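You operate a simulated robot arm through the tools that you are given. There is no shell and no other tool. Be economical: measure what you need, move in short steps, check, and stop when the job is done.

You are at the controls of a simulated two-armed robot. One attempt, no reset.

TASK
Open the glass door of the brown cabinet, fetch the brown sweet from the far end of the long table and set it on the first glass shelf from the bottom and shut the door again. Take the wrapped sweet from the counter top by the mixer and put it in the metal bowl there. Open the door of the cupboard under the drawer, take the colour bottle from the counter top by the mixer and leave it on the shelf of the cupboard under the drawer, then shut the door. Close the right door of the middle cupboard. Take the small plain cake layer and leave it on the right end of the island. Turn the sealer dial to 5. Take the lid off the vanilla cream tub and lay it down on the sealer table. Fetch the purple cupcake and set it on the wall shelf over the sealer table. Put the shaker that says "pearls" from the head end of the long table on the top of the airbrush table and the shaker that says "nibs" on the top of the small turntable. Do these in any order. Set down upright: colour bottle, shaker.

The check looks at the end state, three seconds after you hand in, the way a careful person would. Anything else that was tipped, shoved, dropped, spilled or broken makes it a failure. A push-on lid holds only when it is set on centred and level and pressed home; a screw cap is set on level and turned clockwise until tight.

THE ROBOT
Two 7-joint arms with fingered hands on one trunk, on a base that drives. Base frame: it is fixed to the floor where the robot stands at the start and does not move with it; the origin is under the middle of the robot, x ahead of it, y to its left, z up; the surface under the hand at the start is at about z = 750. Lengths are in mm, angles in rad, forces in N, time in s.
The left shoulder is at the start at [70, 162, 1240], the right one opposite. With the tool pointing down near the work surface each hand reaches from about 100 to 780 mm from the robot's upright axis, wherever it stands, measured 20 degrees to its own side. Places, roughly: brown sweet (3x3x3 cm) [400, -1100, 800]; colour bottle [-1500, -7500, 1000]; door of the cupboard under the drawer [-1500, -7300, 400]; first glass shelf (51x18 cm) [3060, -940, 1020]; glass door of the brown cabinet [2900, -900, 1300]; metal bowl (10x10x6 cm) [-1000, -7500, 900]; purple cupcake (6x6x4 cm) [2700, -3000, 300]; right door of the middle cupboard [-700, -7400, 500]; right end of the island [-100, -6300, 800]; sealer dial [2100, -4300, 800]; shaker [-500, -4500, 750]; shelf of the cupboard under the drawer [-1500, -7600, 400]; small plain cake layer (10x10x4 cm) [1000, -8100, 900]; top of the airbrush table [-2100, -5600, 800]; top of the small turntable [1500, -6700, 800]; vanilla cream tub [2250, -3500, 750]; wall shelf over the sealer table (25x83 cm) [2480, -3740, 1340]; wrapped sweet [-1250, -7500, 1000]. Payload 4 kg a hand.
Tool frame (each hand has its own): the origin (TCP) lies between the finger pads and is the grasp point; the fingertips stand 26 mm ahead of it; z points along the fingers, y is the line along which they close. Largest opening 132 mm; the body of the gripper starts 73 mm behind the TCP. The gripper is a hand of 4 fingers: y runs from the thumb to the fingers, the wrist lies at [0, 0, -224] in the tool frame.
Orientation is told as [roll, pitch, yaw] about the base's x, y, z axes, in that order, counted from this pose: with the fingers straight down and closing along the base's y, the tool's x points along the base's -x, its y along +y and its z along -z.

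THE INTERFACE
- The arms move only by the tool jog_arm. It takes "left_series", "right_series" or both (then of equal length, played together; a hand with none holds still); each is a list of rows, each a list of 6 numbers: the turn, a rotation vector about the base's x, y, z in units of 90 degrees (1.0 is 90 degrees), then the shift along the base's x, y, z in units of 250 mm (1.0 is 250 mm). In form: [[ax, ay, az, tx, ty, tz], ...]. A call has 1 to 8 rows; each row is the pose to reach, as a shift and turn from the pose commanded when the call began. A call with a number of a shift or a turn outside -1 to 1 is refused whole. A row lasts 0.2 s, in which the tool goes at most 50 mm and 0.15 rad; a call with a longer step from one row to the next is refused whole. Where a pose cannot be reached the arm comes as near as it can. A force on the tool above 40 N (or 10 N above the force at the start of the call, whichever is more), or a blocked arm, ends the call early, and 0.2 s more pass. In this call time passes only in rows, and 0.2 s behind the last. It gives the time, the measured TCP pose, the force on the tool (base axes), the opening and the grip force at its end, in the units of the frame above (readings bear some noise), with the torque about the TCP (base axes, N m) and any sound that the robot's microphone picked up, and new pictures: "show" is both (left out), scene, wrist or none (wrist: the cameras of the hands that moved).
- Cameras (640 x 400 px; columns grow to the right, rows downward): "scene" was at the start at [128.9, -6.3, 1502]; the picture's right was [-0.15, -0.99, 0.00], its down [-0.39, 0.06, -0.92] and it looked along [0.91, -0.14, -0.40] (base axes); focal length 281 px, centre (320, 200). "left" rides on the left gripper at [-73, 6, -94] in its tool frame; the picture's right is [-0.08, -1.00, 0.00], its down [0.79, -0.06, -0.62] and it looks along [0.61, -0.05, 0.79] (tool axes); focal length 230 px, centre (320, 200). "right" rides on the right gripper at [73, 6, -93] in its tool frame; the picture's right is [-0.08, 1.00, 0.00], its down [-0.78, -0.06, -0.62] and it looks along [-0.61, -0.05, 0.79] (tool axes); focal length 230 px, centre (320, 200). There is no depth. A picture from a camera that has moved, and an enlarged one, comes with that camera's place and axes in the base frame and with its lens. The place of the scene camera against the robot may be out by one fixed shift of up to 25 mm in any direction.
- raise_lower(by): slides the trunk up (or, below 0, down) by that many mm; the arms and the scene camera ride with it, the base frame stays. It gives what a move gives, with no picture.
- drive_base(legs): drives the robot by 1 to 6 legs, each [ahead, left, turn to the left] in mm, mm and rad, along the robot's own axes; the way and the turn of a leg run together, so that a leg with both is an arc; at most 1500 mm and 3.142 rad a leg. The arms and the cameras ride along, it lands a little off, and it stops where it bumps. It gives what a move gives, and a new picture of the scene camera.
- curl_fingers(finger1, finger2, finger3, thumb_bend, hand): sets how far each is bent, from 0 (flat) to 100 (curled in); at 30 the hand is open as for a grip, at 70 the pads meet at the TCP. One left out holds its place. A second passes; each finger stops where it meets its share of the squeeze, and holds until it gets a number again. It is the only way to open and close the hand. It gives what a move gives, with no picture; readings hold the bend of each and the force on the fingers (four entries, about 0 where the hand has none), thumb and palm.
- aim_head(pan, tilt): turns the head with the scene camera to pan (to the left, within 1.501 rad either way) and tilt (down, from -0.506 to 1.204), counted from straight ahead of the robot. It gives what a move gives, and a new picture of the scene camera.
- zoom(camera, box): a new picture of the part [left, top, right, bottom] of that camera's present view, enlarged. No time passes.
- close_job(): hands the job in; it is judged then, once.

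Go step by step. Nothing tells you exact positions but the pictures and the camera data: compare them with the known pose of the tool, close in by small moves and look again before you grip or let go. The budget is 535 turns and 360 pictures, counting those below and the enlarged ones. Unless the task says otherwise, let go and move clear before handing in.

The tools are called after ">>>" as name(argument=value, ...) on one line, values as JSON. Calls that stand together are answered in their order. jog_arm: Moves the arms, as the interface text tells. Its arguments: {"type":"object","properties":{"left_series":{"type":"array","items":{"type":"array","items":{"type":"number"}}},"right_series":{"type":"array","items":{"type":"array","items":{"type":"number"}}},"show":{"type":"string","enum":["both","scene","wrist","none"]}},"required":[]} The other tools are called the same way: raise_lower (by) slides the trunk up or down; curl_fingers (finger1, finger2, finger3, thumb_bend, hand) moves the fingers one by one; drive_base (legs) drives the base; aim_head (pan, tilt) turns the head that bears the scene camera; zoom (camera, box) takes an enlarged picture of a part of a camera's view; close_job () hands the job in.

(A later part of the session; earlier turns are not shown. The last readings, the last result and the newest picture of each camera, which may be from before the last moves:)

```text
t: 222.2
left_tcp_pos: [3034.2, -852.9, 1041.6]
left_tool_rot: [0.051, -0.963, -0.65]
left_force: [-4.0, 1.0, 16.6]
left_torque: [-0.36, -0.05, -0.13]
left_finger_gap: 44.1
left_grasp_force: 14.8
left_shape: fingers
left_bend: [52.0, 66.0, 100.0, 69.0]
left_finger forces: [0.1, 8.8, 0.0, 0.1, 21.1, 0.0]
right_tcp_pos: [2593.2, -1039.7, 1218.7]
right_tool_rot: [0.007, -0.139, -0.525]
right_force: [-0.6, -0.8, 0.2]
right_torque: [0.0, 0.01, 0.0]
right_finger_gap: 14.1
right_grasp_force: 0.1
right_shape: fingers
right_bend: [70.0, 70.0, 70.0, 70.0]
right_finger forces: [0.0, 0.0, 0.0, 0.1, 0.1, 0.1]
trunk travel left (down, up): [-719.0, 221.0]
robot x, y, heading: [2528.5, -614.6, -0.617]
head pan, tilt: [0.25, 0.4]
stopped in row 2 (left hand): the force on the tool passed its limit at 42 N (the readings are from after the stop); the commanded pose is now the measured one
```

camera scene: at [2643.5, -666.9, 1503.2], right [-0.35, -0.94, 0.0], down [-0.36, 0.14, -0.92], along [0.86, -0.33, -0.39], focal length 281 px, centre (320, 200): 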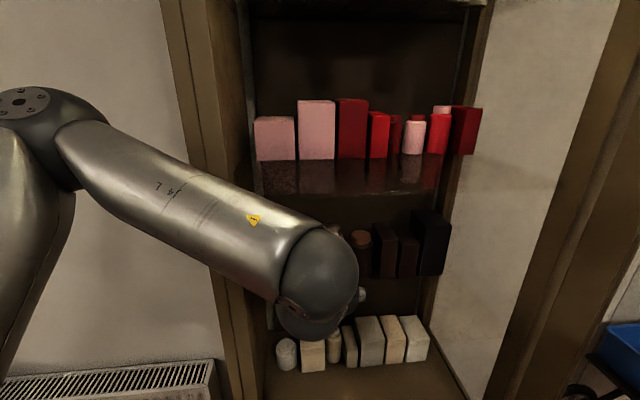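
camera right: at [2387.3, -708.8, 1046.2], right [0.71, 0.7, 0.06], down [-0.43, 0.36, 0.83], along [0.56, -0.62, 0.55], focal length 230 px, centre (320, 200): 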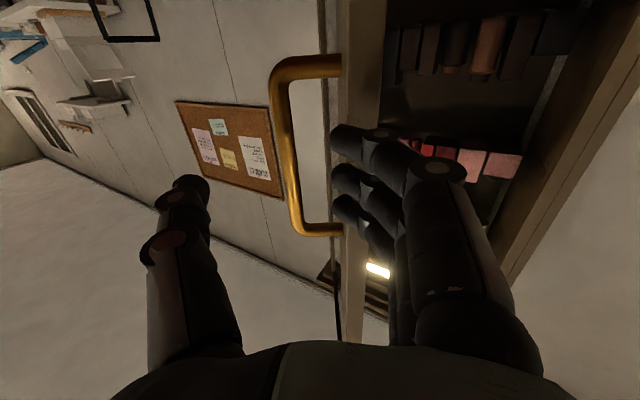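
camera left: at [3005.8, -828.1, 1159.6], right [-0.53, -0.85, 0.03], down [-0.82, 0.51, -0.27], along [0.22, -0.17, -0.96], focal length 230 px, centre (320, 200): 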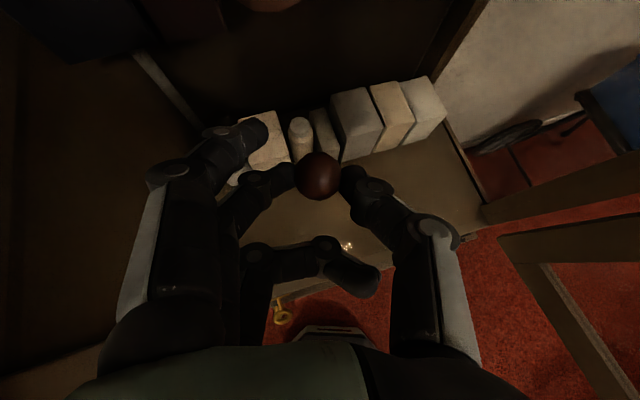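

Contact. I ease up 3 mm and release.

>>> jog_arm(left_series=[[0, 0, 0, 0, 0, 0.01]], show="none")

>>> curl_fingers(hand="left", finger2=55, thumb_bend=57)

>>> zoom(camera="left", box=[160, 60, 480, 260])

```text
t: 222.6
left_tcp_pos: [3034.6, -852.5, 1041.9]
left_tool_rot: [0.055, -0.955, -0.65]
left_force: [0.3, -1.6, 8.1]
left_torque: [-0.21, -0.09, 0.06]
left_finger_gap: 44.7
left_grasp_force: 10.9
left_shape: fingers
left_bend: [52.0, 66.0, 100.0, 68.0]
left_finger forces: [0.0, 8.1, 0.0, 0.1, 14.0, 0.0]
right_tcp_pos: [2592.2, -1042.0, 1218.8]
right_tool_rot: [0.008, -0.14, -0.524]
right_force: [-0.3, -0.4, 0.0]
right_torque: [0.04, 0.01, -0.04]
right_finger_gap: 14.1
right_grasp_force: 0.0
right_shape: fingers
right_bend: [70.0, 70.0, 70.0, 70.0]
right_finger forces: [0.1, 0.1, 0.1, 0.1, 0.0, 0.0]
trunk travel left (down, up): [-719.0, 221.0]
robot x, y, heading: [2531.1, -614.6, -0.609]
head pan, tilt: [0.25, 0.4]
```

```text
t: 223.6
left_tcp_pos: [3034.9, -851.3, 1042.6]
left_tool_rot: [0.053, -0.959, -0.648]
left_force: [3.7, 5.5, 16.1]
left_torque: [-0.47, -0.15, 0.14]
left_finger_gap: 47.2
left_grasp_force: 9.1
left_shape: fingers
left_bend: [52.0, 55.0, 100.0, 60.0]
left_finger forces: [0.1, 0.1, 0.0, 0.0, 17.5, 0.0]
right_tcp_pos: [2592.3, -1038.7, 1222.2]
right_tool_rot: [0.007, -0.139, -0.523]
right_force: [-0.6, 0.0, -1.3]
right_torque: [0.0, -0.02, 0.02]
right_finger_gap: 14.2
right_grasp_force: 0.0
right_shape: fingers
right_bend: [70.0, 70.0, 70.0, 70.0]
right_finger forces: [0.0, 0.1, 0.0, 0.0, 0.1, 0.0]
trunk travel left (down, up): [-719.0, 221.0]
robot x, y, heading: [2535.2, -615.2, -0.605]
head pan, tilt: [0.25, 0.4]
```

```text
2.00 times, centred on (320, 160) of left
camera zoom: at [3006.1, -828.4, 1157.8], right [-0.53, -0.85, 0.03], down [-0.82, 0.5, -0.29], along [0.23, -0.18, -0.96], focal length 460 px, centre (320, 280)
```

zoom: 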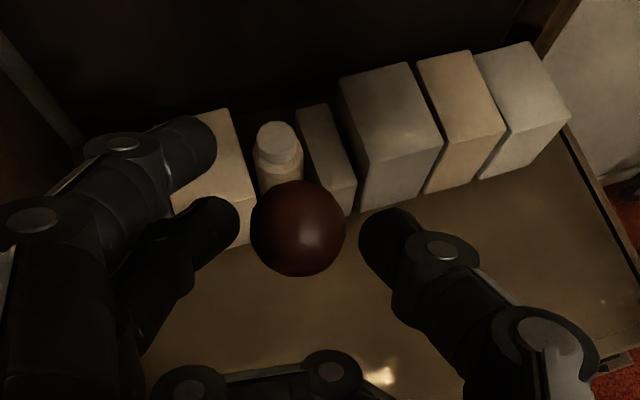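

>>> jog_arm(left_series=[[0, 0, 0, 0, 0, 0.05], [0, 0, 0, 0, 0, 0.12], [0, 0, 0, -0.05, 0.03, 0.2], [0, 0, 0, -0.12, 0.09, 0.26]], show="wrist")

```text
t: 224.6
left_tcp_pos: [3002.5, -828.5, 1106.2]
left_tool_rot: [0.057, -0.955, -0.651]
left_force: [-0.7, 0.2, -0.1]
left_torque: [0.01, -0.03, -0.02]
left_finger_gap: 57.5
left_grasp_force: 0.0
left_shape: fingers
left_bend: [52.0, 55.0, 100.0, 56.0]
left_finger forces: [0.1, 0.0, 0.1, 0.0, 0.0, 0.0]
right_tcp_pos: [2591.5, -1041.1, 1219.1]
right_tool_rot: [0.008, -0.14, -0.524]
right_force: [0.6, 0.1, 0.6]
right_torque: [-0.01, -0.01, 0.01]
right_finger_gap: 14.1
right_grasp_force: 0.1
right_shape: fingers
right_bend: [70.0, 70.0, 70.0, 70.0]
right_finger forces: [0.1, 0.0, 0.0, 0.0, 0.0, 0.0]
trunk travel left (down, up): [-719.0, 221.0]
robot x, y, heading: [2534.0, -613.8, -0.615]
head pan, tilt: [0.25, 0.4]
camera left: at [2974.2, -806.7, 1221.3], right [-0.53, -0.85, 0.03], down [-0.82, 0.5, -0.29], along [0.23, -0.18, -0.96], focal length 230 px, centre (320, 200)
```

left: 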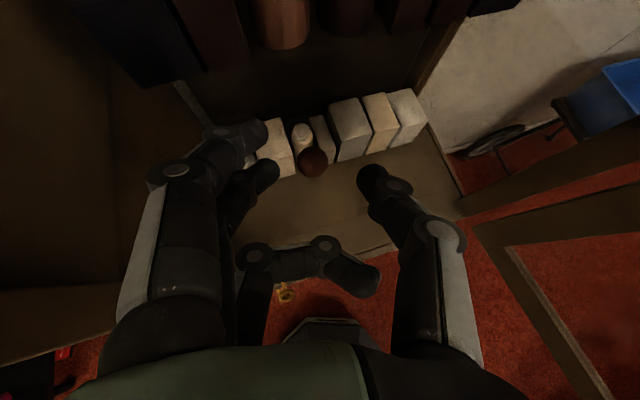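

The sweet is on the glass shelf. I back out.

>>> drive_base(legs=[[-340, 0, 0]])

>>> aim_head(pan=-0.5, tilt=0.5)

```text
t: 226.8
left_tcp_pos: [2731.9, -641.0, 1105.2]
left_tool_rot: [0.054, -0.953, -0.655]
left_force: [0.3, -0.5, -1.2]
left_torque: [0.0, 0.02, -0.02]
left_finger_gap: 57.4
left_grasp_force: 0.1
left_shape: fingers
left_bend: [52.0, 55.0, 100.0, 56.0]
left_finger forces: [0.0, 0.1, 0.0, 0.0, 0.0, 0.0]
right_tcp_pos: [2319.7, -850.5, 1218.3]
right_tool_rot: [0.007, -0.138, -0.528]
right_force: [-0.8, 0.0, -0.5]
right_torque: [0.0, 0.0, 0.0]
right_finger_gap: 14.4
right_grasp_force: 0.0
right_shape: fingers
right_bend: [70.0, 70.0, 70.0, 70.0]
right_finger forces: [0.1, 0.0, 0.0, 0.0, 0.0, 0.1]
trunk travel left (down, up): [-719.0, 221.0]
robot x, y, heading: [2258.0, -425.2, -0.62]
head pan, tilt: [0.25, 0.4]
camera scene: at [2373.0, -477.4, 1502.8], right [-0.36, -0.93, 0.0], down [-0.36, 0.14, -0.92], along [0.86, -0.33, -0.39], focal length 281 px, centre (320, 200)
```

scene: 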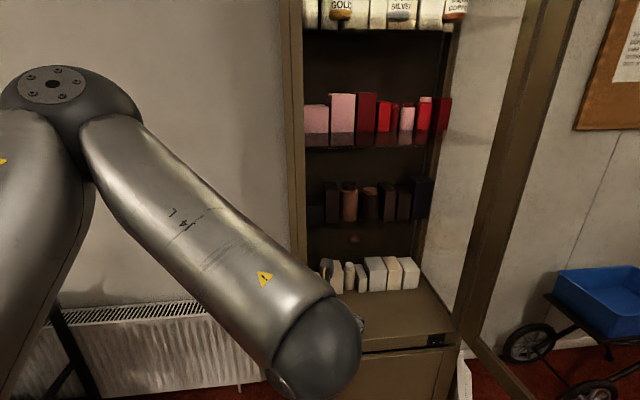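

```text
t: 227.9
left_tcp_pos: [2729.7, -638.6, 1105.1]
left_tool_rot: [0.055, -0.954, -0.655]
left_force: [-0.7, -0.4, -0.2]
left_torque: [-0.03, 0.0, 0.01]
left_finger_gap: 57.4
left_grasp_force: 0.1
left_shape: fingers
left_bend: [52.0, 55.0, 100.0, 56.0]
left_finger forces: [0.1, 0.0, 0.0, 0.0, 0.0, 0.1]
right_tcp_pos: [2319.2, -849.5, 1219.6]
right_tool_rot: [0.006, -0.138, -0.529]
right_force: [-0.1, 0.3, -0.5]
right_torque: [0.02, -0.04, 0.0]
right_finger_gap: 14.2
right_grasp_force: 0.1
right_shape: fingers
right_bend: [70.0, 70.0, 70.0, 70.0]
right_finger forces: [0.0, 0.0, 0.1, 0.0, 0.0, 0.0]
trunk travel left (down, up): [-719.0, 221.0]
robot x, y, heading: [2256.3, -423.5, -0.618]
head pan, tilt: [-0.499, 0.499]
camera scene: at [2326.0, -525.4, 1493.8], right [-0.9, -0.44, 0.0], down [-0.21, 0.43, -0.88], along [0.39, -0.79, -0.48], focal length 281 px, centre (320, 200)
```

scene: 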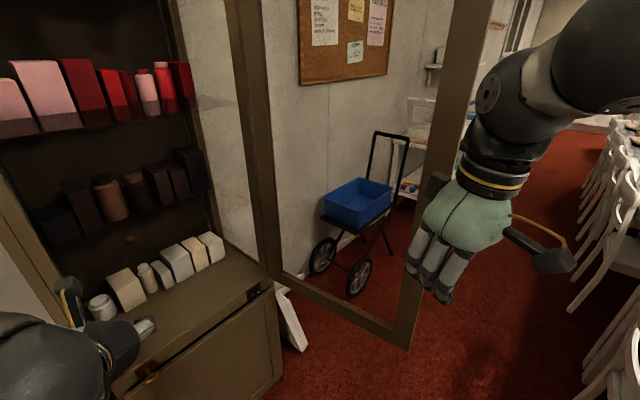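

Now closing: I'll hook the door's outer side with the right hand and pull it shut by backing. First turn right and set the right hand pointing forward.

>>> drive_base(legs=[[0, 0, -0.8]])

>>> jog_arm(right_series=[[-0.09, -0.01, 0, 0.05, -0.1, -0.05], [-0.18, -0.02, 0, 0.1, -0.2, -0.1], [-0.27, -0.03, 0, 0.15, -0.3, -0.15], [-0.36, -0.04, 0, 0.2, -0.4, -0.2], [-0.45, -0.05, 0, 0.25, -0.5, -0.25], [-0.54, -0.06, 0, 0.3, -0.6, -0.3], [-0.63, -0.07, 0, 0.35, -0.7, -0.35], [-0.72, -0.08, 0, 0.4, -0.8, -0.4]], show="scene")

```text
t: 230.4
left_tcp_pos: [2426.8, -913.9, 1106.1]
left_tool_rot: [0.054, -0.954, -1.464]
left_force: [-0.3, 0.1, 0.4]
left_torque: [-0.01, -0.02, -0.01]
left_finger_gap: 57.7
left_grasp_force: 0.0
left_shape: fingers
left_bend: [52.0, 55.0, 100.0, 56.0]
left_finger forces: [0.1, 0.1, 0.0, 0.0, 0.0, 0.0]
right_tcp_pos: [1991.0, -761.6, 1219.6]
right_tool_rot: [0.006, -0.138, -1.338]
right_force: [0.7, -0.2, -1.0]
right_torque: [-0.01, -0.03, -0.01]
right_finger_gap: 14.1
right_grasp_force: 0.1
right_shape: fingers
right_bend: [70.0, 70.0, 70.0, 70.0]
right_finger forces: [0.0, 0.0, 0.0, 0.1, 0.1, 0.1]
trunk travel left (down, up): [-719.0, 221.0]
robot x, y, heading: [2259.3, -422.4, -1.423]
head pan, tilt: [-0.499, 0.499]
camera scene: at [2220.8, -549.6, 1493.8], right [-0.94, 0.34, 0.0], down [0.16, 0.45, -0.88], along [-0.3, -0.82, -0.48], focal length 281 px, centre (320, 200)
```

scene: 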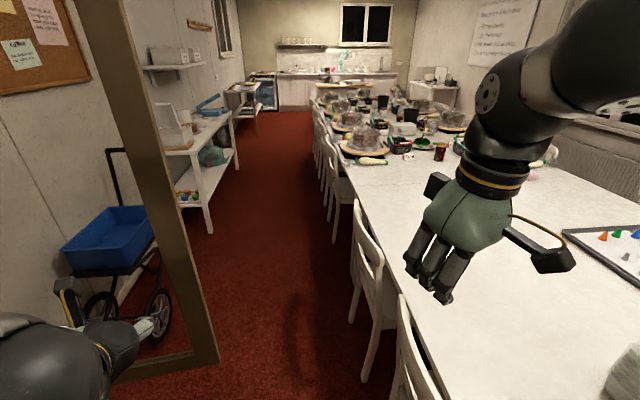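

```text
t: 232.2
left_tcp_pos: [2426.5, -913.4, 1107.4]
left_tool_rot: [0.056, -0.954, -1.465]
left_force: [0.0, 0.3, 0.3]
left_torque: [0.02, -0.04, -0.01]
left_finger_gap: 57.2
left_grasp_force: 0.0
left_shape: fingers
left_bend: [52.0, 55.0, 100.0, 56.0]
left_finger forces: [0.0, 0.0, 0.1, 0.1, 0.1, 0.0]
right_tcp_pos: [2075.9, -1008.9, 1164.0]
right_tool_rot: [-0.304, -1.21, -1.109]
right_force: [-0.9, -0.3, -0.4]
right_torque: [0.01, 0.02, -0.01]
right_finger_gap: 14.1
right_grasp_force: 0.0
right_shape: fingers
right_bend: [70.0, 70.0, 70.0, 70.0]
right_finger forces: [0.0, 0.1, 0.1, 0.1, 0.0, 0.0]
right hand out of reach, approached as far as the arm can: row 2, 3, 4, 5, 6, 7, 8
trunk travel left (down, up): [-719.0, 221.0]
robot x, y, heading: [2253.7, -422.8, -1.424]
head pan, tilt: [-0.499, 0.499]
camera scene: at [2219.6, -548.3, 1494.0], right [-0.94, 0.34, 0.0], down [0.17, 0.45, -0.88], along [-0.3, -0.82, -0.48], focal length 281 px, centre (320, 200)
```

scene: 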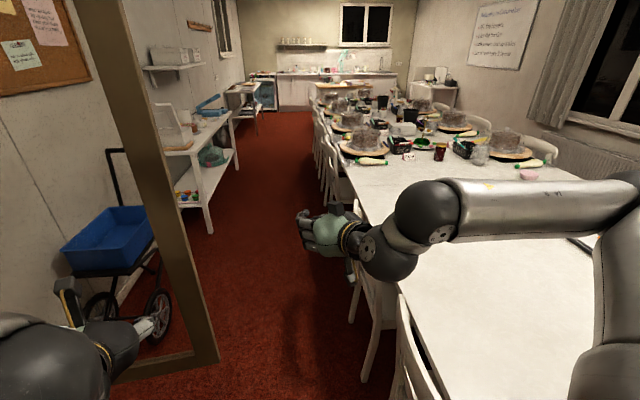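

>>> jog_arm(left_series=[[0.089, 0.013, 0, 0, 0.05, 0.03], [0.178, 0.026, 0, 0, 0.12, 0.06], [0.267, 0.04, 0, 0, 0.2, 0.1], [0.356, 0.053, 0, 0, 0.3, 0.14], [0.445, 0.066, 0, 0, 0.4, 0.18], [0.534, 0.08, 0, 0, 0.5, 0.22], [0.6, 0.09, 0, 0, 0.6, 0.26], [0.6, 0.09, 0, 0, 0.75, 0.3]], show="none")

>>> drive_base(legs=[[200, 0, 0]])

```text
t: 234.1
left_tcp_pos: [2428.2, -722.5, 1180.8]
left_tool_rot: [0.021, 0.0, -1.447]
left_force: [0.3, -0.2, 0.3]
left_torque: [-0.02, 0.01, -0.01]
left_finger_gap: 57.3
left_grasp_force: 0.0
left_shape: fingers
left_bend: [52.0, 55.0, 100.0, 56.0]
left_finger forces: [0.1, 0.0, 0.0, 0.1, 0.0, 0.0]
right_tcp_pos: [2076.8, -1006.7, 1165.5]
right_tool_rot: [-0.308, -1.208, -1.106]
right_force: [-0.1, 0.8, 0.5]
right_torque: [-0.01, -0.03, -0.04]
right_finger_gap: 14.0
right_grasp_force: 0.1
right_shape: fingers
right_bend: [70.0, 70.0, 70.0, 70.0]
right_finger forces: [0.1, 0.1, 0.1, 0.0, 0.0, 0.0]
trunk travel left (down, up): [-719.0, 221.0]
robot x, y, heading: [2259.6, -419.1, -1.424]
head pan, tilt: [-0.499, 0.499]
```

```text
t: 235.6
left_tcp_pos: [2458.5, -918.7, 1179.8]
left_tool_rot: [0.022, -0.004, -1.443]
left_force: [0.2, 0.3, -0.1]
left_torque: [0.0, -0.04, 0.0]
left_finger_gap: 57.5
left_grasp_force: 0.0
left_shape: fingers
left_bend: [52.0, 55.0, 100.0, 56.0]
left_finger forces: [0.1, 0.0, 0.0, 0.1, 0.1, 0.0]
right_tcp_pos: [2107.4, -1204.1, 1164.8]
right_tool_rot: [-0.305, -1.208, -1.102]
right_force: [0.2, -0.2, -0.2]
right_torque: [0.0, 0.0, 0.0]
right_finger_gap: 14.1
right_grasp_force: 0.0
right_shape: fingers
right_bend: [70.0, 70.0, 70.0, 70.0]
right_finger forces: [0.0, 0.1, 0.1, 0.1, 0.1, 0.0]
trunk travel left (down, up): [-719.0, 221.0]
robot x, y, heading: [2286.5, -618.4, -1.418]
head pan, tilt: [-0.499, 0.499]
camera scene: at [2250.3, -742.7, 1494.0], right [-0.94, 0.34, 0.0], down [0.16, 0.45, -0.88], along [-0.3, -0.83, -0.48], focal length 281 px, centre (320, 200)
```

scene: 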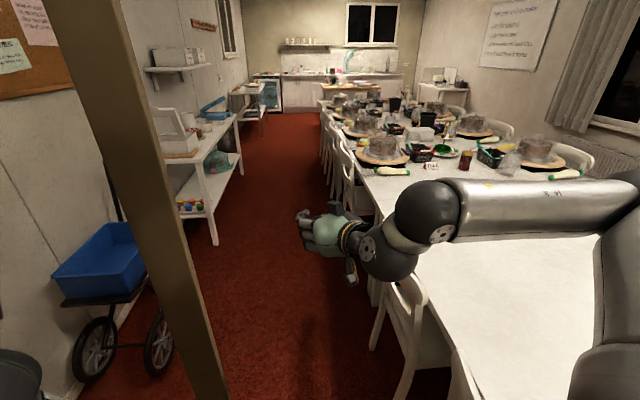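

>>> jog_arm(right_series=[[0, 0, 0, 0, 0, -0.18], [0, 0, 0, 0, 0, -0.36], [0, 0, 0, 0, 0, -0.54], [0, 0, 0, 0, 0, -0.7]], show="none")

>>> drive_base(legs=[[110, 0, 0], [0, 0, 0.4]])

```text
t: 236.6
left_tcp_pos: [2459.4, -920.0, 1180.1]
left_tool_rot: [0.023, -0.002, -1.443]
left_force: [-0.5, 0.4, -0.2]
left_torque: [-0.01, 0.03, 0.03]
left_finger_gap: 57.5
left_grasp_force: 0.1
left_shape: fingers
left_bend: [52.0, 55.0, 100.0, 56.0]
left_finger forces: [0.0, 0.0, 0.0, 0.0, 0.0, 0.0]
right_tcp_pos: [2108.3, -1199.0, 970.2]
right_tool_rot: [-0.484, -1.121, -0.896]
right_force: [1.8, -2.2, 8.5]
right_torque: [0.77, 0.07, -0.11]
right_finger_gap: 13.9
right_grasp_force: 0.1
right_shape: fingers
right_bend: [70.0, 70.0, 70.0, 70.0]
right_finger forces: [0.0, 0.1, 0.0, 0.0, 0.1, 0.1]
trunk travel left (down, up): [-719.0, 221.0]
robot x, y, heading: [2289.0, -616.6, -1.423]
head pan, tilt: [-0.499, 0.499]
```

```text
t: 239.0
left_tcp_pos: [2577.2, -941.1, 1180.3]
left_tool_rot: [0.021, -0.001, -1.056]
left_force: [-0.8, 0.7, 0.1]
left_torque: [0.02, 0.0, 0.01]
left_finger_gap: 57.3
left_grasp_force: 0.0
left_shape: fingers
left_bend: [52.0, 55.0, 100.0, 56.0]
left_finger forces: [0.1, 0.1, 0.0, 0.0, 0.1, 0.0]
right_tcp_pos: [2361.6, -1338.7, 989.7]
right_tool_rot: [-0.3, -1.204, -0.718]
right_force: [0.4, 0.1, 0.8]
right_torque: [-0.04, 0.02, 0.01]
right_finger_gap: 14.2
right_grasp_force: 0.1
right_shape: fingers
right_bend: [70.0, 70.0, 70.0, 70.0]
right_finger forces: [0.0, 0.0, 0.0, 0.1, 0.1, 0.0]
trunk travel left (down, up): [-719.0, 221.0]
robot x, y, heading: [2305.0, -727.7, -1.031]
head pan, tilt: [-0.499, 0.499]
camera scene: at [2320.1, -853.5, 1493.8], right [-1.0, -0.04, 0.0], down [-0.02, 0.48, -0.88], along [0.04, -0.88, -0.48], focal length 281 px, centre (320, 200)
```

scene: 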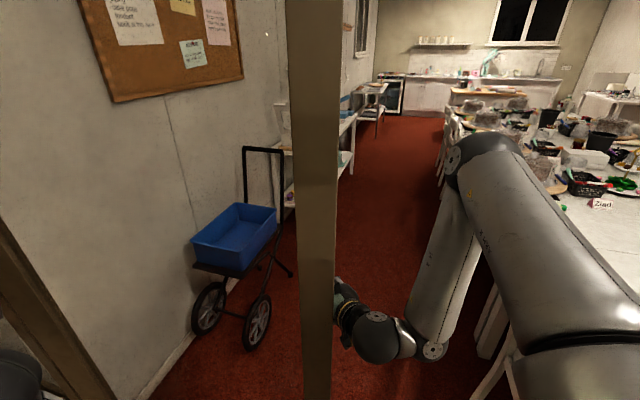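

The right hand is now behind the door's outer side. I pull by moving the base +y, then +x.

>>> drive_base(legs=[[-153, 115, 0], [-100, 130, 0]])

```text
t: 241.6
left_tcp_pos: [2655.0, -600.8, 1180.6]
left_tool_rot: [0.022, -0.002, -1.054]
left_force: [-0.1, 0.4, -0.5]
left_torque: [-0.04, 0.0, 0.0]
left_finger_gap: 57.3
left_grasp_force: 0.0
left_shape: fingers
left_bend: [52.0, 55.0, 100.0, 56.0]
left_finger forces: [0.0, 0.0, 0.0, 0.0, 0.0, 0.0]
right_tcp_pos: [2439.3, -999.4, 988.3]
right_tool_rot: [-0.298, -1.205, -0.724]
right_force: [3.2, -2.0, -11.6]
right_torque: [-0.82, 0.04, -0.19]
right_finger_gap: 14.0
right_grasp_force: 6.0
right_shape: fingers
right_bend: [70.0, 70.0, 70.0, 70.0]
right_finger forces: [0.0, 0.1, 0.1, 0.0, 0.0, 12.0]
trunk travel left (down, up): [-719.0, 221.0]
robot x, y, heading: [2382.8, -384.7, -1.032]
head pan, tilt: [-0.499, 0.499]
camera scene: at [2398.4, -514.1, 1493.7], right [-1.0, -0.04, 0.0], down [-0.02, 0.48, -0.88], along [0.04, -0.88, -0.48], focal length 281 px, centre (320, 200)
```

scene: 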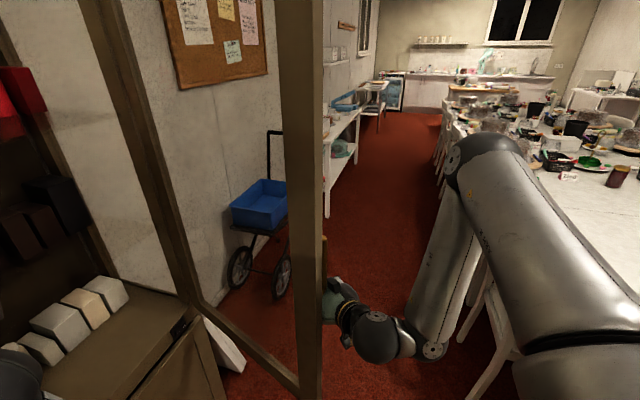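

>>> drive_base(legs=[[-77, 163, 0], [20, 170, 0]])

```text
t: 244.2
left_tcp_pos: [2914.9, -380.8, 1180.0]
left_tool_rot: [0.022, -0.002, -1.055]
left_force: [0.6, -0.4, 0.8]
left_torque: [0.01, -0.05, 0.01]
left_finger_gap: 57.3
left_grasp_force: 0.1
left_shape: fingers
left_bend: [52.0, 55.0, 100.0, 56.0]
left_finger forces: [0.0, 0.0, 0.1, 0.0, 0.0, 0.0]
right_tcp_pos: [2699.7, -777.4, 988.1]
right_tool_rot: [-0.297, -1.206, -0.725]
right_force: [0.5, -0.6, -0.1]
right_torque: [0.01, 0.01, 0.02]
right_finger_gap: 13.9
right_grasp_force: 0.1
right_shape: fingers
right_bend: [70.0, 70.0, 70.0, 70.0]
right_finger forces: [0.0, 0.0, 0.1, 0.0, 0.0, 0.0]
trunk travel left (down, up): [-719.0, 221.0]
robot x, y, heading: [2642.3, -165.6, -1.035]
head pan, tilt: [-0.499, 0.499]
camera scene: at [2657.9, -292.1, 1493.7], right [-1.0, -0.04, 0.0], down [-0.02, 0.48, -0.88], along [0.03, -0.88, -0.48], focal length 281 px, centre (320, 200)
```

scene: 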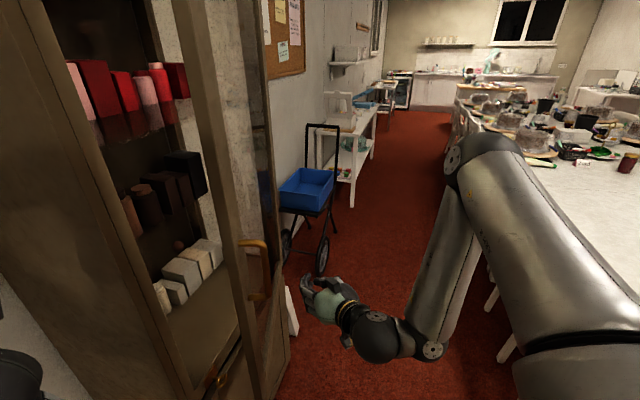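

>>> drive_base(legs=[[115, 115, 0]])

```text
t: 245.6
left_tcp_pos: [3071.1, -417.7, 1181.0]
left_tool_rot: [0.022, -0.003, -1.057]
left_force: [0.2, 0.4, 0.0]
left_torque: [0.02, 0.0, 0.0]
left_finger_gap: 57.1
left_grasp_force: 0.1
left_shape: fingers
left_bend: [52.0, 55.0, 100.0, 56.0]
left_finger forces: [0.1, 0.0, 0.1, 0.1, 0.1, 0.0]
right_tcp_pos: [2853.2, -815.4, 989.5]
right_tool_rot: [-0.301, -1.209, -0.724]
right_force: [0.5, -0.8, 0.3]
right_torque: [0.0, -0.01, 0.01]
right_finger_gap: 14.2
right_grasp_force: 0.0
right_shape: fingers
right_bend: [70.0, 70.0, 70.0, 70.0]
right_finger forces: [0.1, 0.0, 0.1, 0.0, 0.0, 0.0]
trunk travel left (down, up): [-719.0, 221.0]
robot x, y, heading: [2802.7, -204.7, -1.032]
head pan, tilt: [-0.499, 0.499]
camera scene: at [2813.9, -329.3, 1494.0], right [-1.0, -0.04, 0.0], down [-0.02, 0.48, -0.88], along [0.03, -0.88, -0.48], focal length 281 px, centre (320, 200)
```

scene: 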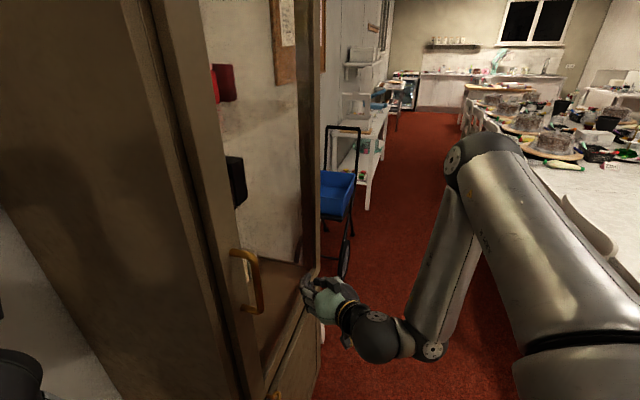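

>>> drive_base(legs=[[30, 70, 0]])

>>> zoom(camera="scene", box=[100, 200, 400, 400])

```text
t: 246.7
left_tcp_pos: [3149.1, -407.6, 1179.5]
left_tool_rot: [0.021, -0.003, -1.056]
left_force: [0.0, 0.3, 0.1]
left_torque: [0.01, 0.04, -0.01]
left_finger_gap: 57.5
left_grasp_force: 0.1
left_shape: fingers
left_bend: [52.0, 55.0, 100.0, 56.0]
left_finger forces: [0.0, 0.0, 0.1, 0.1, 0.1, 0.1]
right_tcp_pos: [2930.8, -805.4, 988.8]
right_tool_rot: [-0.304, -1.205, -0.719]
right_force: [-10.0, 3.4, -2.9]
right_torque: [-0.05, -0.1, 0.08]
right_finger_gap: 14.4
right_grasp_force: 5.3
right_shape: fingers
right_bend: [70.0, 70.0, 72.0, 70.0]
right_finger forces: [0.0, 0.0, 10.7, 0.0, 0.0, 0.0]
trunk travel left (down, up): [-719.0, 221.0]
robot x, y, heading: [2877.4, -190.8, -1.034]
head pan, tilt: [-0.499, 0.499]
camera scene: at [2891.4, -319.0, 1493.9], right [-1.0, -0.04, 0.0], down [-0.02, 0.48, -0.88], along [0.04, -0.88, -0.48], focal length 281 px, centre (320, 200)
```

scene: 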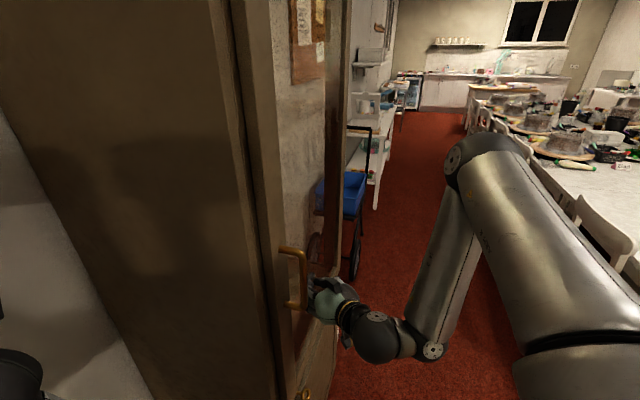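

```text
2.00 times, centred on (250, 300) of scene
camera zoom: at [2891.4, -319.0, 1493.9], right [-1.0, -0.04, 0.0], down [-0.02, 0.48, -0.88], along [0.04, -0.88, -0.48], focal length 562 px, centre (460, 0)
```

zoom: 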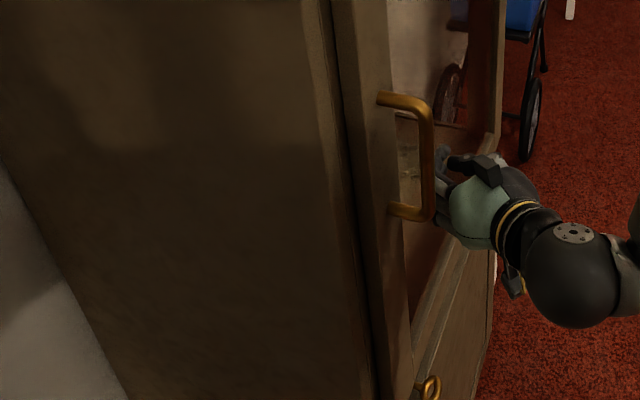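

>>> drive_base(legs=[[5, 15, 0]])

>>> drive_base(legs=[[-110, -170, 0]])

>>> aim_head(pan=0.5, tilt=0.4)

```text
t: 247.4
left_tcp_pos: [3157.7, -404.2, 1181.4]
left_tool_rot: [0.026, -0.006, -1.058]
left_force: [-0.8, -0.8, -0.4]
left_torque: [-0.01, 0.0, 0.0]
left_finger_gap: 57.4
left_grasp_force: 0.1
left_shape: fingers
left_bend: [52.0, 55.0, 100.0, 56.0]
left_finger forces: [0.0, 0.0, 0.1, 0.1, 0.0, 0.1]
right_tcp_pos: [2940.0, -802.0, 988.4]
right_tool_rot: [-0.299, -1.204, -0.727]
right_force: [-32.8, 9.8, -6.6]
right_torque: [-0.03, -0.13, 0.28]
right_finger_gap: 16.7
right_grasp_force: 16.6
right_shape: fingers
right_bend: [70.0, 71.0, 73.0, 69.0]
right_finger forces: [0.1, 19.3, 14.4, 0.0, 0.0, 0.0]
trunk travel left (down, up): [-719.0, 221.0]
robot x, y, heading: [2888.5, -191.6, -1.034]
head pan, tilt: [-0.499, 0.499]
camera scene: at [2899.2, -315.4, 1493.9], right [-1.0, -0.04, -0.01], down [-0.01, 0.48, -0.88], along [0.04, -0.88, -0.48], focal length 281 px, centre (320, 200)
```

scene: 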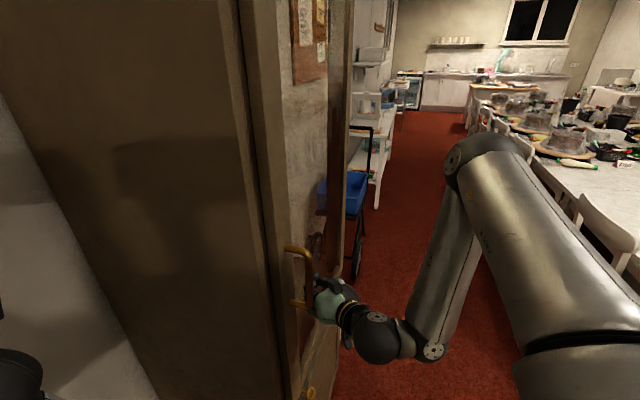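

```text
t: 249.0
left_tcp_pos: [2965.6, -397.3, 1179.4]
left_tool_rot: [0.019, -0.002, -1.057]
left_force: [0.2, 0.5, 0.1]
left_torque: [0.01, -0.01, 0.0]
left_finger_gap: 57.4
left_grasp_force: 0.0
left_shape: fingers
left_bend: [52.0, 55.0, 100.0, 56.0]
left_finger forces: [0.1, 0.0, 0.0, 0.0, 0.0, 0.0]
right_tcp_pos: [2746.2, -793.9, 987.8]
right_tool_rot: [-0.308, -1.198, -0.716]
right_force: [0.2, 0.1, -0.4]
right_torque: [0.03, 0.01, 0.0]
right_finger_gap: 14.3
right_grasp_force: 0.1
right_shape: fingers
right_bend: [70.0, 70.0, 70.0, 70.0]
right_finger forces: [0.1, 0.0, 0.0, 0.0, 0.0, 0.0]
trunk travel left (down, up): [-719.0, 221.0]
robot x, y, heading: [2689.1, -181.8, -1.027]
head pan, tilt: [-0.499, 0.499]
camera scene: at [2708.3, -309.0, 1493.7], right [-1.0, -0.04, 0.0], down [-0.02, 0.48, -0.88], along [0.04, -0.88, -0.48], focal length 281 px, centre (320, 200)
```

scene: 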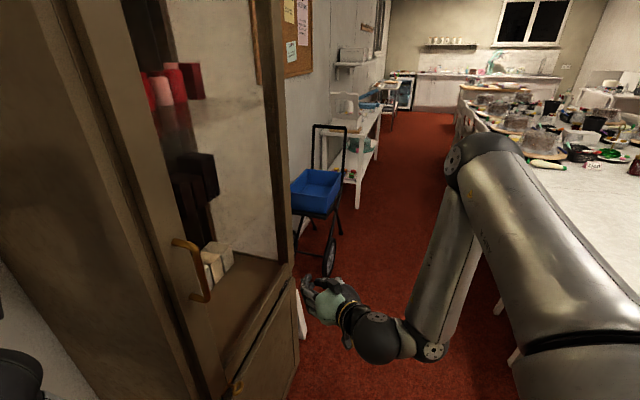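

```text
t: 250.3
left_tcp_pos: [2962.7, -397.4, 1180.4]
left_tool_rot: [0.022, -0.004, -1.057]
left_force: [0.2, 0.2, 1.4]
left_torque: [0.0, -0.01, -0.01]
left_finger_gap: 57.4
left_grasp_force: 0.0
left_shape: fingers
left_bend: [52.0, 55.0, 100.0, 56.0]
left_finger forces: [0.0, 0.0, 0.0, 0.0, 0.1, 0.0]
right_tcp_pos: [2742.8, -794.8, 987.0]
right_tool_rot: [-0.308, -1.198, -0.717]
right_force: [-0.6, -0.3, 0.2]
right_torque: [-0.01, -0.01, -0.02]
right_finger_gap: 14.3
right_grasp_force: 0.2
right_shape: fingers
right_bend: [70.0, 70.0, 70.0, 70.0]
right_finger forces: [0.1, 0.1, 0.1, 0.1, 0.0, 0.0]
trunk travel left (down, up): [-719.0, 221.0]
robot x, y, heading: [2689.2, -181.2, -1.03]
head pan, tilt: [0.499, 0.4]
camera scene: at [2782.4, -265.1, 1503.0], right [-0.51, -0.86, 0.0], down [-0.34, 0.2, -0.92], along [0.79, -0.47, -0.39], focal length 281 px, centre (320, 200)
```

scene: 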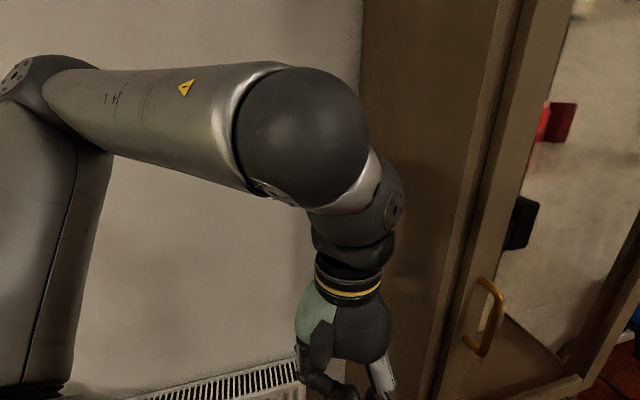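

The cabinet door is shut with the sweet inside. I return the right hand to pointing down before travelling.

>>> jog_arm(right_series=[[0.06, 0.068, 0, -0.03, 0.03, 0.05], [0.12, 0.136, 0, -0.06, 0.06, 0.1], [0.18, 0.204, 0, -0.1, 0.1, 0.15], [0.24, 0.272, 0, -0.14, 0.14, 0.2], [0.3, 0.34, 0, -0.18, 0.18, 0.25], [0.36, 0.408, 0, -0.22, 0.22, 0.3], [0.42, 0.476, 0, -0.26, 0.26, 0.35], [0.49, 0.56, 0, -0.3, 0.3, 0.4]], show="none")

>>> drive_base(legs=[[-50, -480, 0]])

```text
refused: row 8 steps farther than a row can; nothing moved
```

```text
t: 253.1
left_tcp_pos: [2534.4, -597.2, 1179.5]
left_tool_rot: [0.019, -0.001, -1.053]
left_force: [-0.1, 0.2, -0.3]
left_torque: [0.03, -0.05, -0.01]
left_finger_gap: 57.6
left_grasp_force: 0.1
left_shape: fingers
left_bend: [52.0, 55.0, 100.0, 56.0]
left_finger forces: [0.1, 0.0, 0.0, 0.0, 0.0, 0.0]
right_tcp_pos: [2318.2, -995.0, 988.6]
right_tool_rot: [-0.31, -1.199, -0.714]
right_force: [0.6, 0.0, 0.2]
right_torque: [-0.01, -0.01, -0.04]
right_finger_gap: 14.2
right_grasp_force: 0.0
right_shape: fingers
right_bend: [70.0, 70.0, 70.0, 70.0]
right_finger forces: [0.1, 0.1, 0.0, 0.0, 0.0, 0.0]
trunk travel left (down, up): [-719.0, 221.0]
robot x, y, heading: [2259.9, -381.0, -1.029]
head pan, tilt: [0.499, 0.4]
camera scene: at [2354.0, -465.2, 1502.9], right [-0.5, -0.86, 0.0], down [-0.34, 0.2, -0.92], along [0.79, -0.47, -0.39], focal length 281 px, centre (320, 200)
```

scene: 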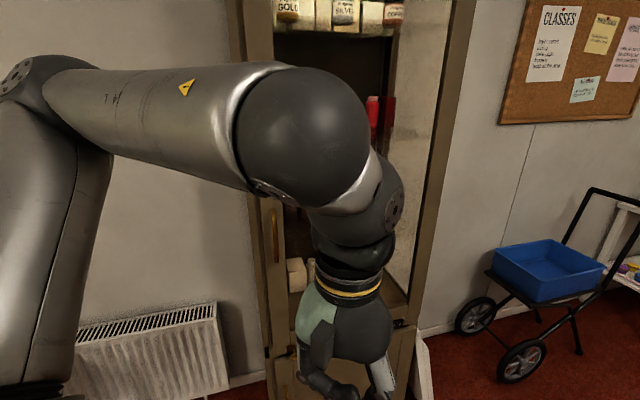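

>>> jog_arm(right_series=[[0.06, 0.068, 0, -0.03, 0.03, 0.05], [0.12, 0.136, 0, -0.06, 0.06, 0.1], [0.18, 0.204, 0, -0.1, 0.1, 0.15], [0.24, 0.272, 0, -0.14, 0.14, 0.2], [0.3, 0.34, 0, -0.18, 0.18, 0.25], [0.36, 0.408, 0, -0.22, 0.22, 0.3], [0.42, 0.476, 0, -0.26, 0.26, 0.35], [0.48, 0.544, 0, -0.3, 0.3, 0.4]], show="none")

>>> drive_base(legs=[[0, 0, -0.82], [900, 0, 0]])

>>> aim_head(pan=0.1, tilt=0.45)

```text
t: 254.9
left_tcp_pos: [2534.4, -596.9, 1179.7]
left_tool_rot: [0.023, -0.003, -1.053]
left_force: [-0.8, 0.4, -0.1]
left_torque: [0.02, -0.04, 0.02]
left_finger_gap: 57.2
left_grasp_force: 0.0
left_shape: fingers
left_bend: [52.0, 55.0, 100.0, 56.0]
left_finger forces: [0.0, 0.1, 0.0, 0.0, 0.0, 0.0]
right_tcp_pos: [2240.7, -920.5, 1087.1]
right_tool_rot: [-0.299, -0.057, -0.72]
right_force: [-0.3, 0.6, 0.3]
right_torque: [-0.01, -0.02, 0.03]
right_finger_gap: 14.0
right_grasp_force: 0.1
right_shape: fingers
right_bend: [70.0, 70.0, 70.0, 70.0]
right_finger forces: [0.0, 0.1, 0.1, 0.0, 0.1, 0.1]
right hand out of reach, approached as far as the arm can: row 1, 2
trunk travel left (down, up): [-719.0, 221.0]
robot x, y, heading: [2260.0, -380.1, -1.032]
head pan, tilt: [0.499, 0.4]
```

```text
t: 259.2
left_tcp_pos: [2221.7, -972.0, 1183.5]
left_tool_rot: [0.021, -0.007, -1.876]
left_force: [0.9, -0.8, 0.4]
left_torque: [-0.01, 0.01, -0.03]
left_finger_gap: 57.5
left_grasp_force: 0.1
left_shape: fingers
left_bend: [52.0, 55.0, 100.0, 56.0]
left_finger forces: [0.1, 0.1, 0.2, 0.1, 0.1, 0.1]
right_tcp_pos: [1784.5, -978.6, 1089.5]
right_tool_rot: [-0.3, -0.063, -1.54]
right_force: [-0.5, -0.1, 0.2]
right_torque: [0.04, 0.01, -0.01]
right_finger_gap: 14.4
right_grasp_force: 0.0
right_shape: fingers
right_bend: [70.0, 70.0, 70.0, 70.0]
right_finger forces: [0.0, 0.0, 0.0, 0.1, 0.0, 0.1]
trunk travel left (down, up): [-719.0, 221.0]
robot x, y, heading: [2188.5, -627.9, -1.85]
head pan, tilt: [0.499, 0.4]
stopped in leg 2: the robot was blocked; the commanded pose is now the measured one
camera scene: at [2184.8, -756.8, 1503.4], right [-0.98, -0.22, 0.0], down [-0.09, 0.38, -0.92], along [0.2, -0.9, -0.39], focal length 281 px, centre (320, 200)
```

scene: 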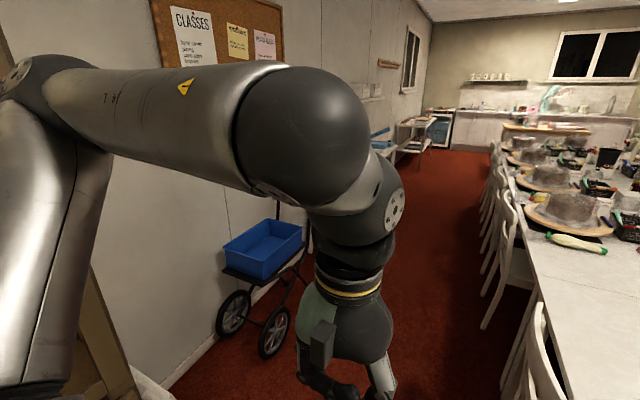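

```text
t: 260.1
left_tcp_pos: [2220.0, -977.4, 1181.3]
left_tool_rot: [0.021, -0.004, -1.874]
left_force: [0.2, 0.3, 0.0]
left_torque: [0.0, -0.05, 0.03]
left_finger_gap: 57.6
left_grasp_force: 0.1
left_shape: fingers
left_bend: [52.0, 55.0, 100.0, 56.0]
left_finger forces: [0.0, 0.0, 0.1, 0.0, 0.0, 0.1]
right_tcp_pos: [1784.0, -981.9, 1085.7]
right_tool_rot: [-0.301, -0.059, -1.54]
right_force: [0.3, 0.1, -0.7]
right_torque: [-0.01, 0.05, -0.02]
right_finger_gap: 14.3
right_grasp_force: 0.1
right_shape: fingers
right_bend: [70.0, 70.0, 70.0, 70.0]
right_finger forces: [0.0, 0.0, 0.0, 0.1, 0.0, 0.0]
trunk travel left (down, up): [-719.0, 221.0]
robot x, y, heading: [2188.5, -631.8, -1.849]
head pan, tilt: [0.099, 0.45]
camera scene: at [2147.0, -762.5, 1498.2], right [-0.98, 0.18, 0.0], down [0.08, 0.43, -0.9], along [-0.16, -0.89, -0.44], focal length 281 px, centre (320, 200)
```

scene: 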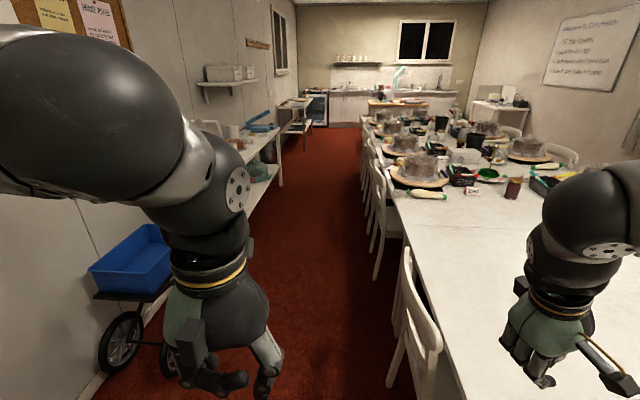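

A chair is near on the right; I shift left and drive along the aisle.

>>> drive_base(legs=[[-20, 200, 0], [1300, 0, 0]])

>>> aim_head(pan=0.6, tilt=0.45)

```text
t: 267.9
left_tcp_pos: [2045.8, -2271.0, 1181.4]
left_tool_rot: [0.021, -0.006, -1.882]
left_force: [0.2, 0.4, 0.1]
left_torque: [0.02, 0.02, 0.0]
left_finger_gap: 57.4
left_grasp_force: 0.1
left_shape: fingers
left_bend: [52.0, 55.0, 100.0, 56.0]
left_finger forces: [0.0, 0.0, 0.0, 0.0, 0.1, 0.1]
right_tcp_pos: [1610.1, -2272.7, 1087.3]
right_tool_rot: [-0.301, -0.061, -1.548]
right_force: [0.5, 0.6, -0.4]
right_torque: [0.02, 0.02, -0.01]
right_finger_gap: 14.1
right_grasp_force: 0.0
right_shape: fingers
right_bend: [70.0, 70.0, 70.0, 70.0]
right_finger forces: [0.0, 0.1, 0.0, 0.1, 0.0, 0.1]
trunk travel left (down, up): [-719.0, 221.0]
robot x, y, heading: [2022.1, -1924.4, -1.856]
head pan, tilt: [0.099, 0.45]
camera scene: at [1974.8, -2054.4, 1498.3], right [-0.98, 0.19, 0.0], down [0.08, 0.43, -0.9], along [-0.17, -0.88, -0.44], focal length 281 px, centre (320, 200)
```

scene: 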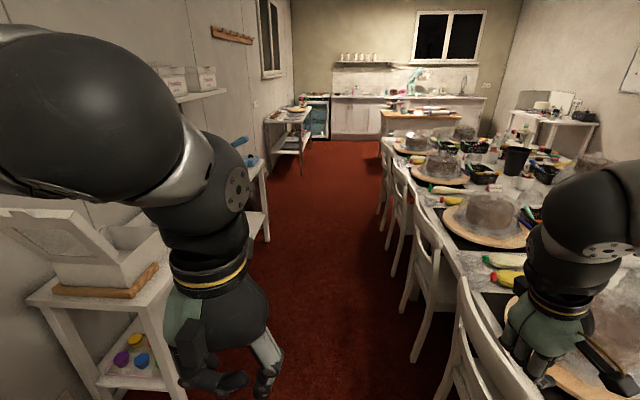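

```text
t: 268.8
left_tcp_pos: [2046.9, -2271.4, 1180.0]
left_tool_rot: [0.021, -0.004, -1.88]
left_force: [0.3, -0.5, -0.2]
left_torque: [-0.02, 0.0, 0.0]
left_finger_gap: 57.4
left_grasp_force: 0.2
left_shape: fingers
left_bend: [52.0, 55.0, 100.0, 56.0]
left_finger forces: [0.0, 0.1, 0.0, 0.0, 0.0, 0.1]
right_tcp_pos: [1610.8, -2272.0, 1088.5]
right_tool_rot: [-0.301, -0.06, -1.548]
right_force: [-0.6, -0.4, 0.0]
right_torque: [0.02, 0.01, 0.0]
right_finger_gap: 14.3
right_grasp_force: 0.0
right_shape: fingers
right_bend: [70.0, 70.0, 70.0, 70.0]
right_finger forces: [0.0, 0.0, 0.0, 0.1, 0.0, 0.1]
trunk travel left (down, up): [-719.0, 221.0]
robot x, y, heading: [2014.2, -1925.4, -1.86]
head pan, tilt: [0.6, 0.45]
camera scene: at [2020.1, -2051.7, 1498.3], right [-0.95, -0.31, 0.0], down [-0.13, 0.41, -0.9], along [0.28, -0.86, -0.44], focal length 281 px, centre (320, 200)
```

scene: 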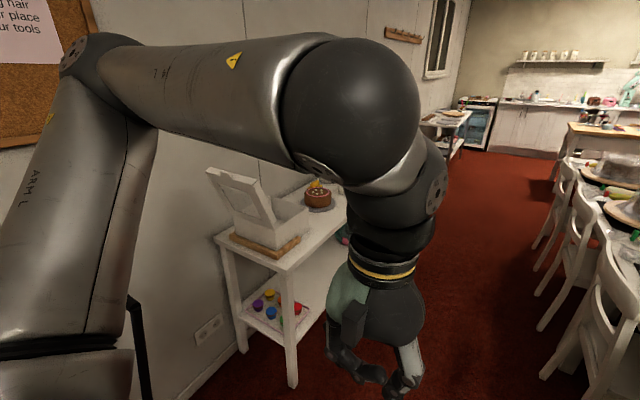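

The cupcakes are on the lower shelf of the sealer table; purple is at about [2680,-3005,330]. I tuck the left hand, drive to stand in front of it and face the wall.

>>> jog_arm(left_series=[[0, 0, 0, 0.15, 0.05, 0], [0, 0, 0, 0.3, 0.1, 0], [0, 0, 0, 0.45, 0.15, 0], [0, 0, 0, 0.6, 0.2, 0], [0, 0, 0, 0.75, 0.25, 0], [0, 0, 0, 0.9, 0.3, 0]], show="none")

>>> drive_base(legs=[[730, 90, 0], [0, 0, 1.58]])

>>> aim_head(pan=0.0, tilt=0.75)

```text
t: 270.2
left_tcp_pos: [2177.7, -2249.9, 1206.1]
left_tool_rot: [0.019, -0.003, -1.882]
left_force: [-0.7, 0.1, -0.4]
left_torque: [0.01, 0.0, 0.01]
left_finger_gap: 57.3
left_grasp_force: 0.0
left_shape: fingers
left_bend: [52.0, 55.0, 100.0, 56.0]
left_finger forces: [0.1, 0.1, 0.1, 0.1, 0.0, 0.0]
left hand out of reach, approached as far as the arm can: row 2, 3, 4, 5, 6
right_tcp_pos: [1609.7, -2272.5, 1087.4]
right_tool_rot: [-0.299, -0.06, -1.548]
right_force: [0.4, 0.4, -0.2]
right_torque: [0.0, 0.02, 0.01]
right_finger_gap: 14.3
right_grasp_force: 0.0
right_shape: fingers
right_bend: [70.0, 70.0, 70.0, 70.0]
right_finger forces: [0.1, 0.0, 0.1, 0.1, 0.0, 0.0]
trunk travel left (down, up): [-719.0, 221.0]
robot x, y, heading: [2016.8, -1919.8, -1.85]
head pan, tilt: [0.6, 0.45]
```

```text
t: 278.1
left_tcp_pos: [2222.3, -2490.6, 1206.5]
left_tool_rot: [0.02, -0.002, -0.295]
left_force: [0.6, 0.7, 0.3]
left_torque: [0.03, 0.02, 0.0]
left_finger_gap: 57.5
left_grasp_force: 0.1
left_shape: fingers
left_bend: [52.0, 55.0, 100.0, 56.0]
left_finger forces: [0.1, 0.1, 0.0, 0.0, 0.0, 0.0]
right_tcp_pos: [2251.9, -3055.6, 1086.8]
right_tool_rot: [-0.3, -0.06, 0.04]
right_force: [0.9, 0.2, -0.5]
right_torque: [-0.02, 0.01, -0.01]
right_finger_gap: 14.4
right_grasp_force: 0.0
right_shape: fingers
right_bend: [70.0, 70.0, 70.0, 70.0]
right_finger forces: [0.0, 0.0, 0.0, 0.1, 0.0, 0.0]
trunk travel left (down, up): [-719.0, 221.0]
robot x, y, heading: [1901.3, -2654.1, -0.266]
head pan, tilt: [0.6, 0.45]
camera scene: at [2019.1, -2629.5, 1498.3], right [0.33, -0.95, 0.0], down [-0.41, -0.14, -0.9], along [0.85, 0.29, -0.44], focal length 281 px, centre (320, 200)
```

scene: 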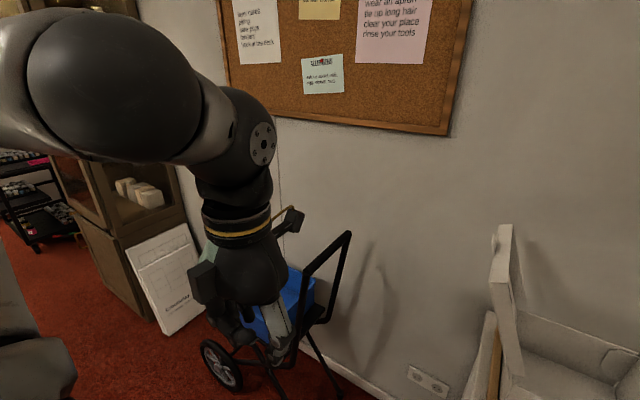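

```text
t: 279.1
left_tcp_pos: [2221.3, -2491.2, 1206.2]
left_tool_rot: [0.021, -0.003, -0.295]
left_force: [0.3, 0.1, 0.4]
left_torque: [0.02, 0.02, 0.03]
left_finger_gap: 57.4
left_grasp_force: 0.1
left_shape: fingers
left_bend: [52.0, 55.0, 100.0, 56.0]
left_finger forces: [0.0, 0.1, 0.0, 0.1, 0.0, 0.0]
right_tcp_pos: [2253.8, -3056.6, 1088.0]
right_tool_rot: [-0.3, -0.059, 0.039]
right_force: [-0.5, -0.3, 0.3]
right_torque: [0.03, -0.02, 0.02]
right_finger_gap: 14.1
right_grasp_force: 0.1
right_shape: fingers
right_bend: [70.0, 70.0, 70.0, 70.0]
right_finger forces: [0.0, 0.0, 0.0, 0.1, 0.0, 0.0]
trunk travel left (down, up): [-719.0, 221.0]
robot x, y, heading: [1898.2, -2651.4, -0.27]
head pan, tilt: [0.0, 0.75]
camera scene: at [2012.1, -2681.3, 1471.9], right [-0.26, -0.96, 0.0], down [-0.66, 0.18, -0.73], along [0.71, -0.19, -0.68], focal length 281 px, centre (320, 200)
```

scene: 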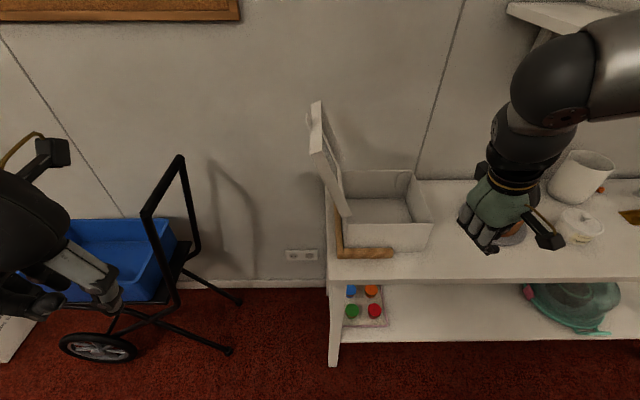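

>>> raise_lower(by=-680)

>>> jog_arm(right_series=[[0.0, -0.09, -0.02, 0.02, 0.06, 0], [0.02, -0.18, -0.04, 0.04, 0.12, 0.02], [0.04, -0.27, -0.06, 0.06, 0.18, 0.04], [0.06, -0.36, -0.1, 0.08, 0.24, 0.06], [0.08, -0.45, -0.14, 0.1, 0.3, 0.08], [0.08, -0.5, -0.18, 0.12, 0.36, 0.1]], show="both")

```text
refused: -680 is not a number from -400 to 400
```

```text
refused: row 4 steps farther than a row can; nothing moved
```

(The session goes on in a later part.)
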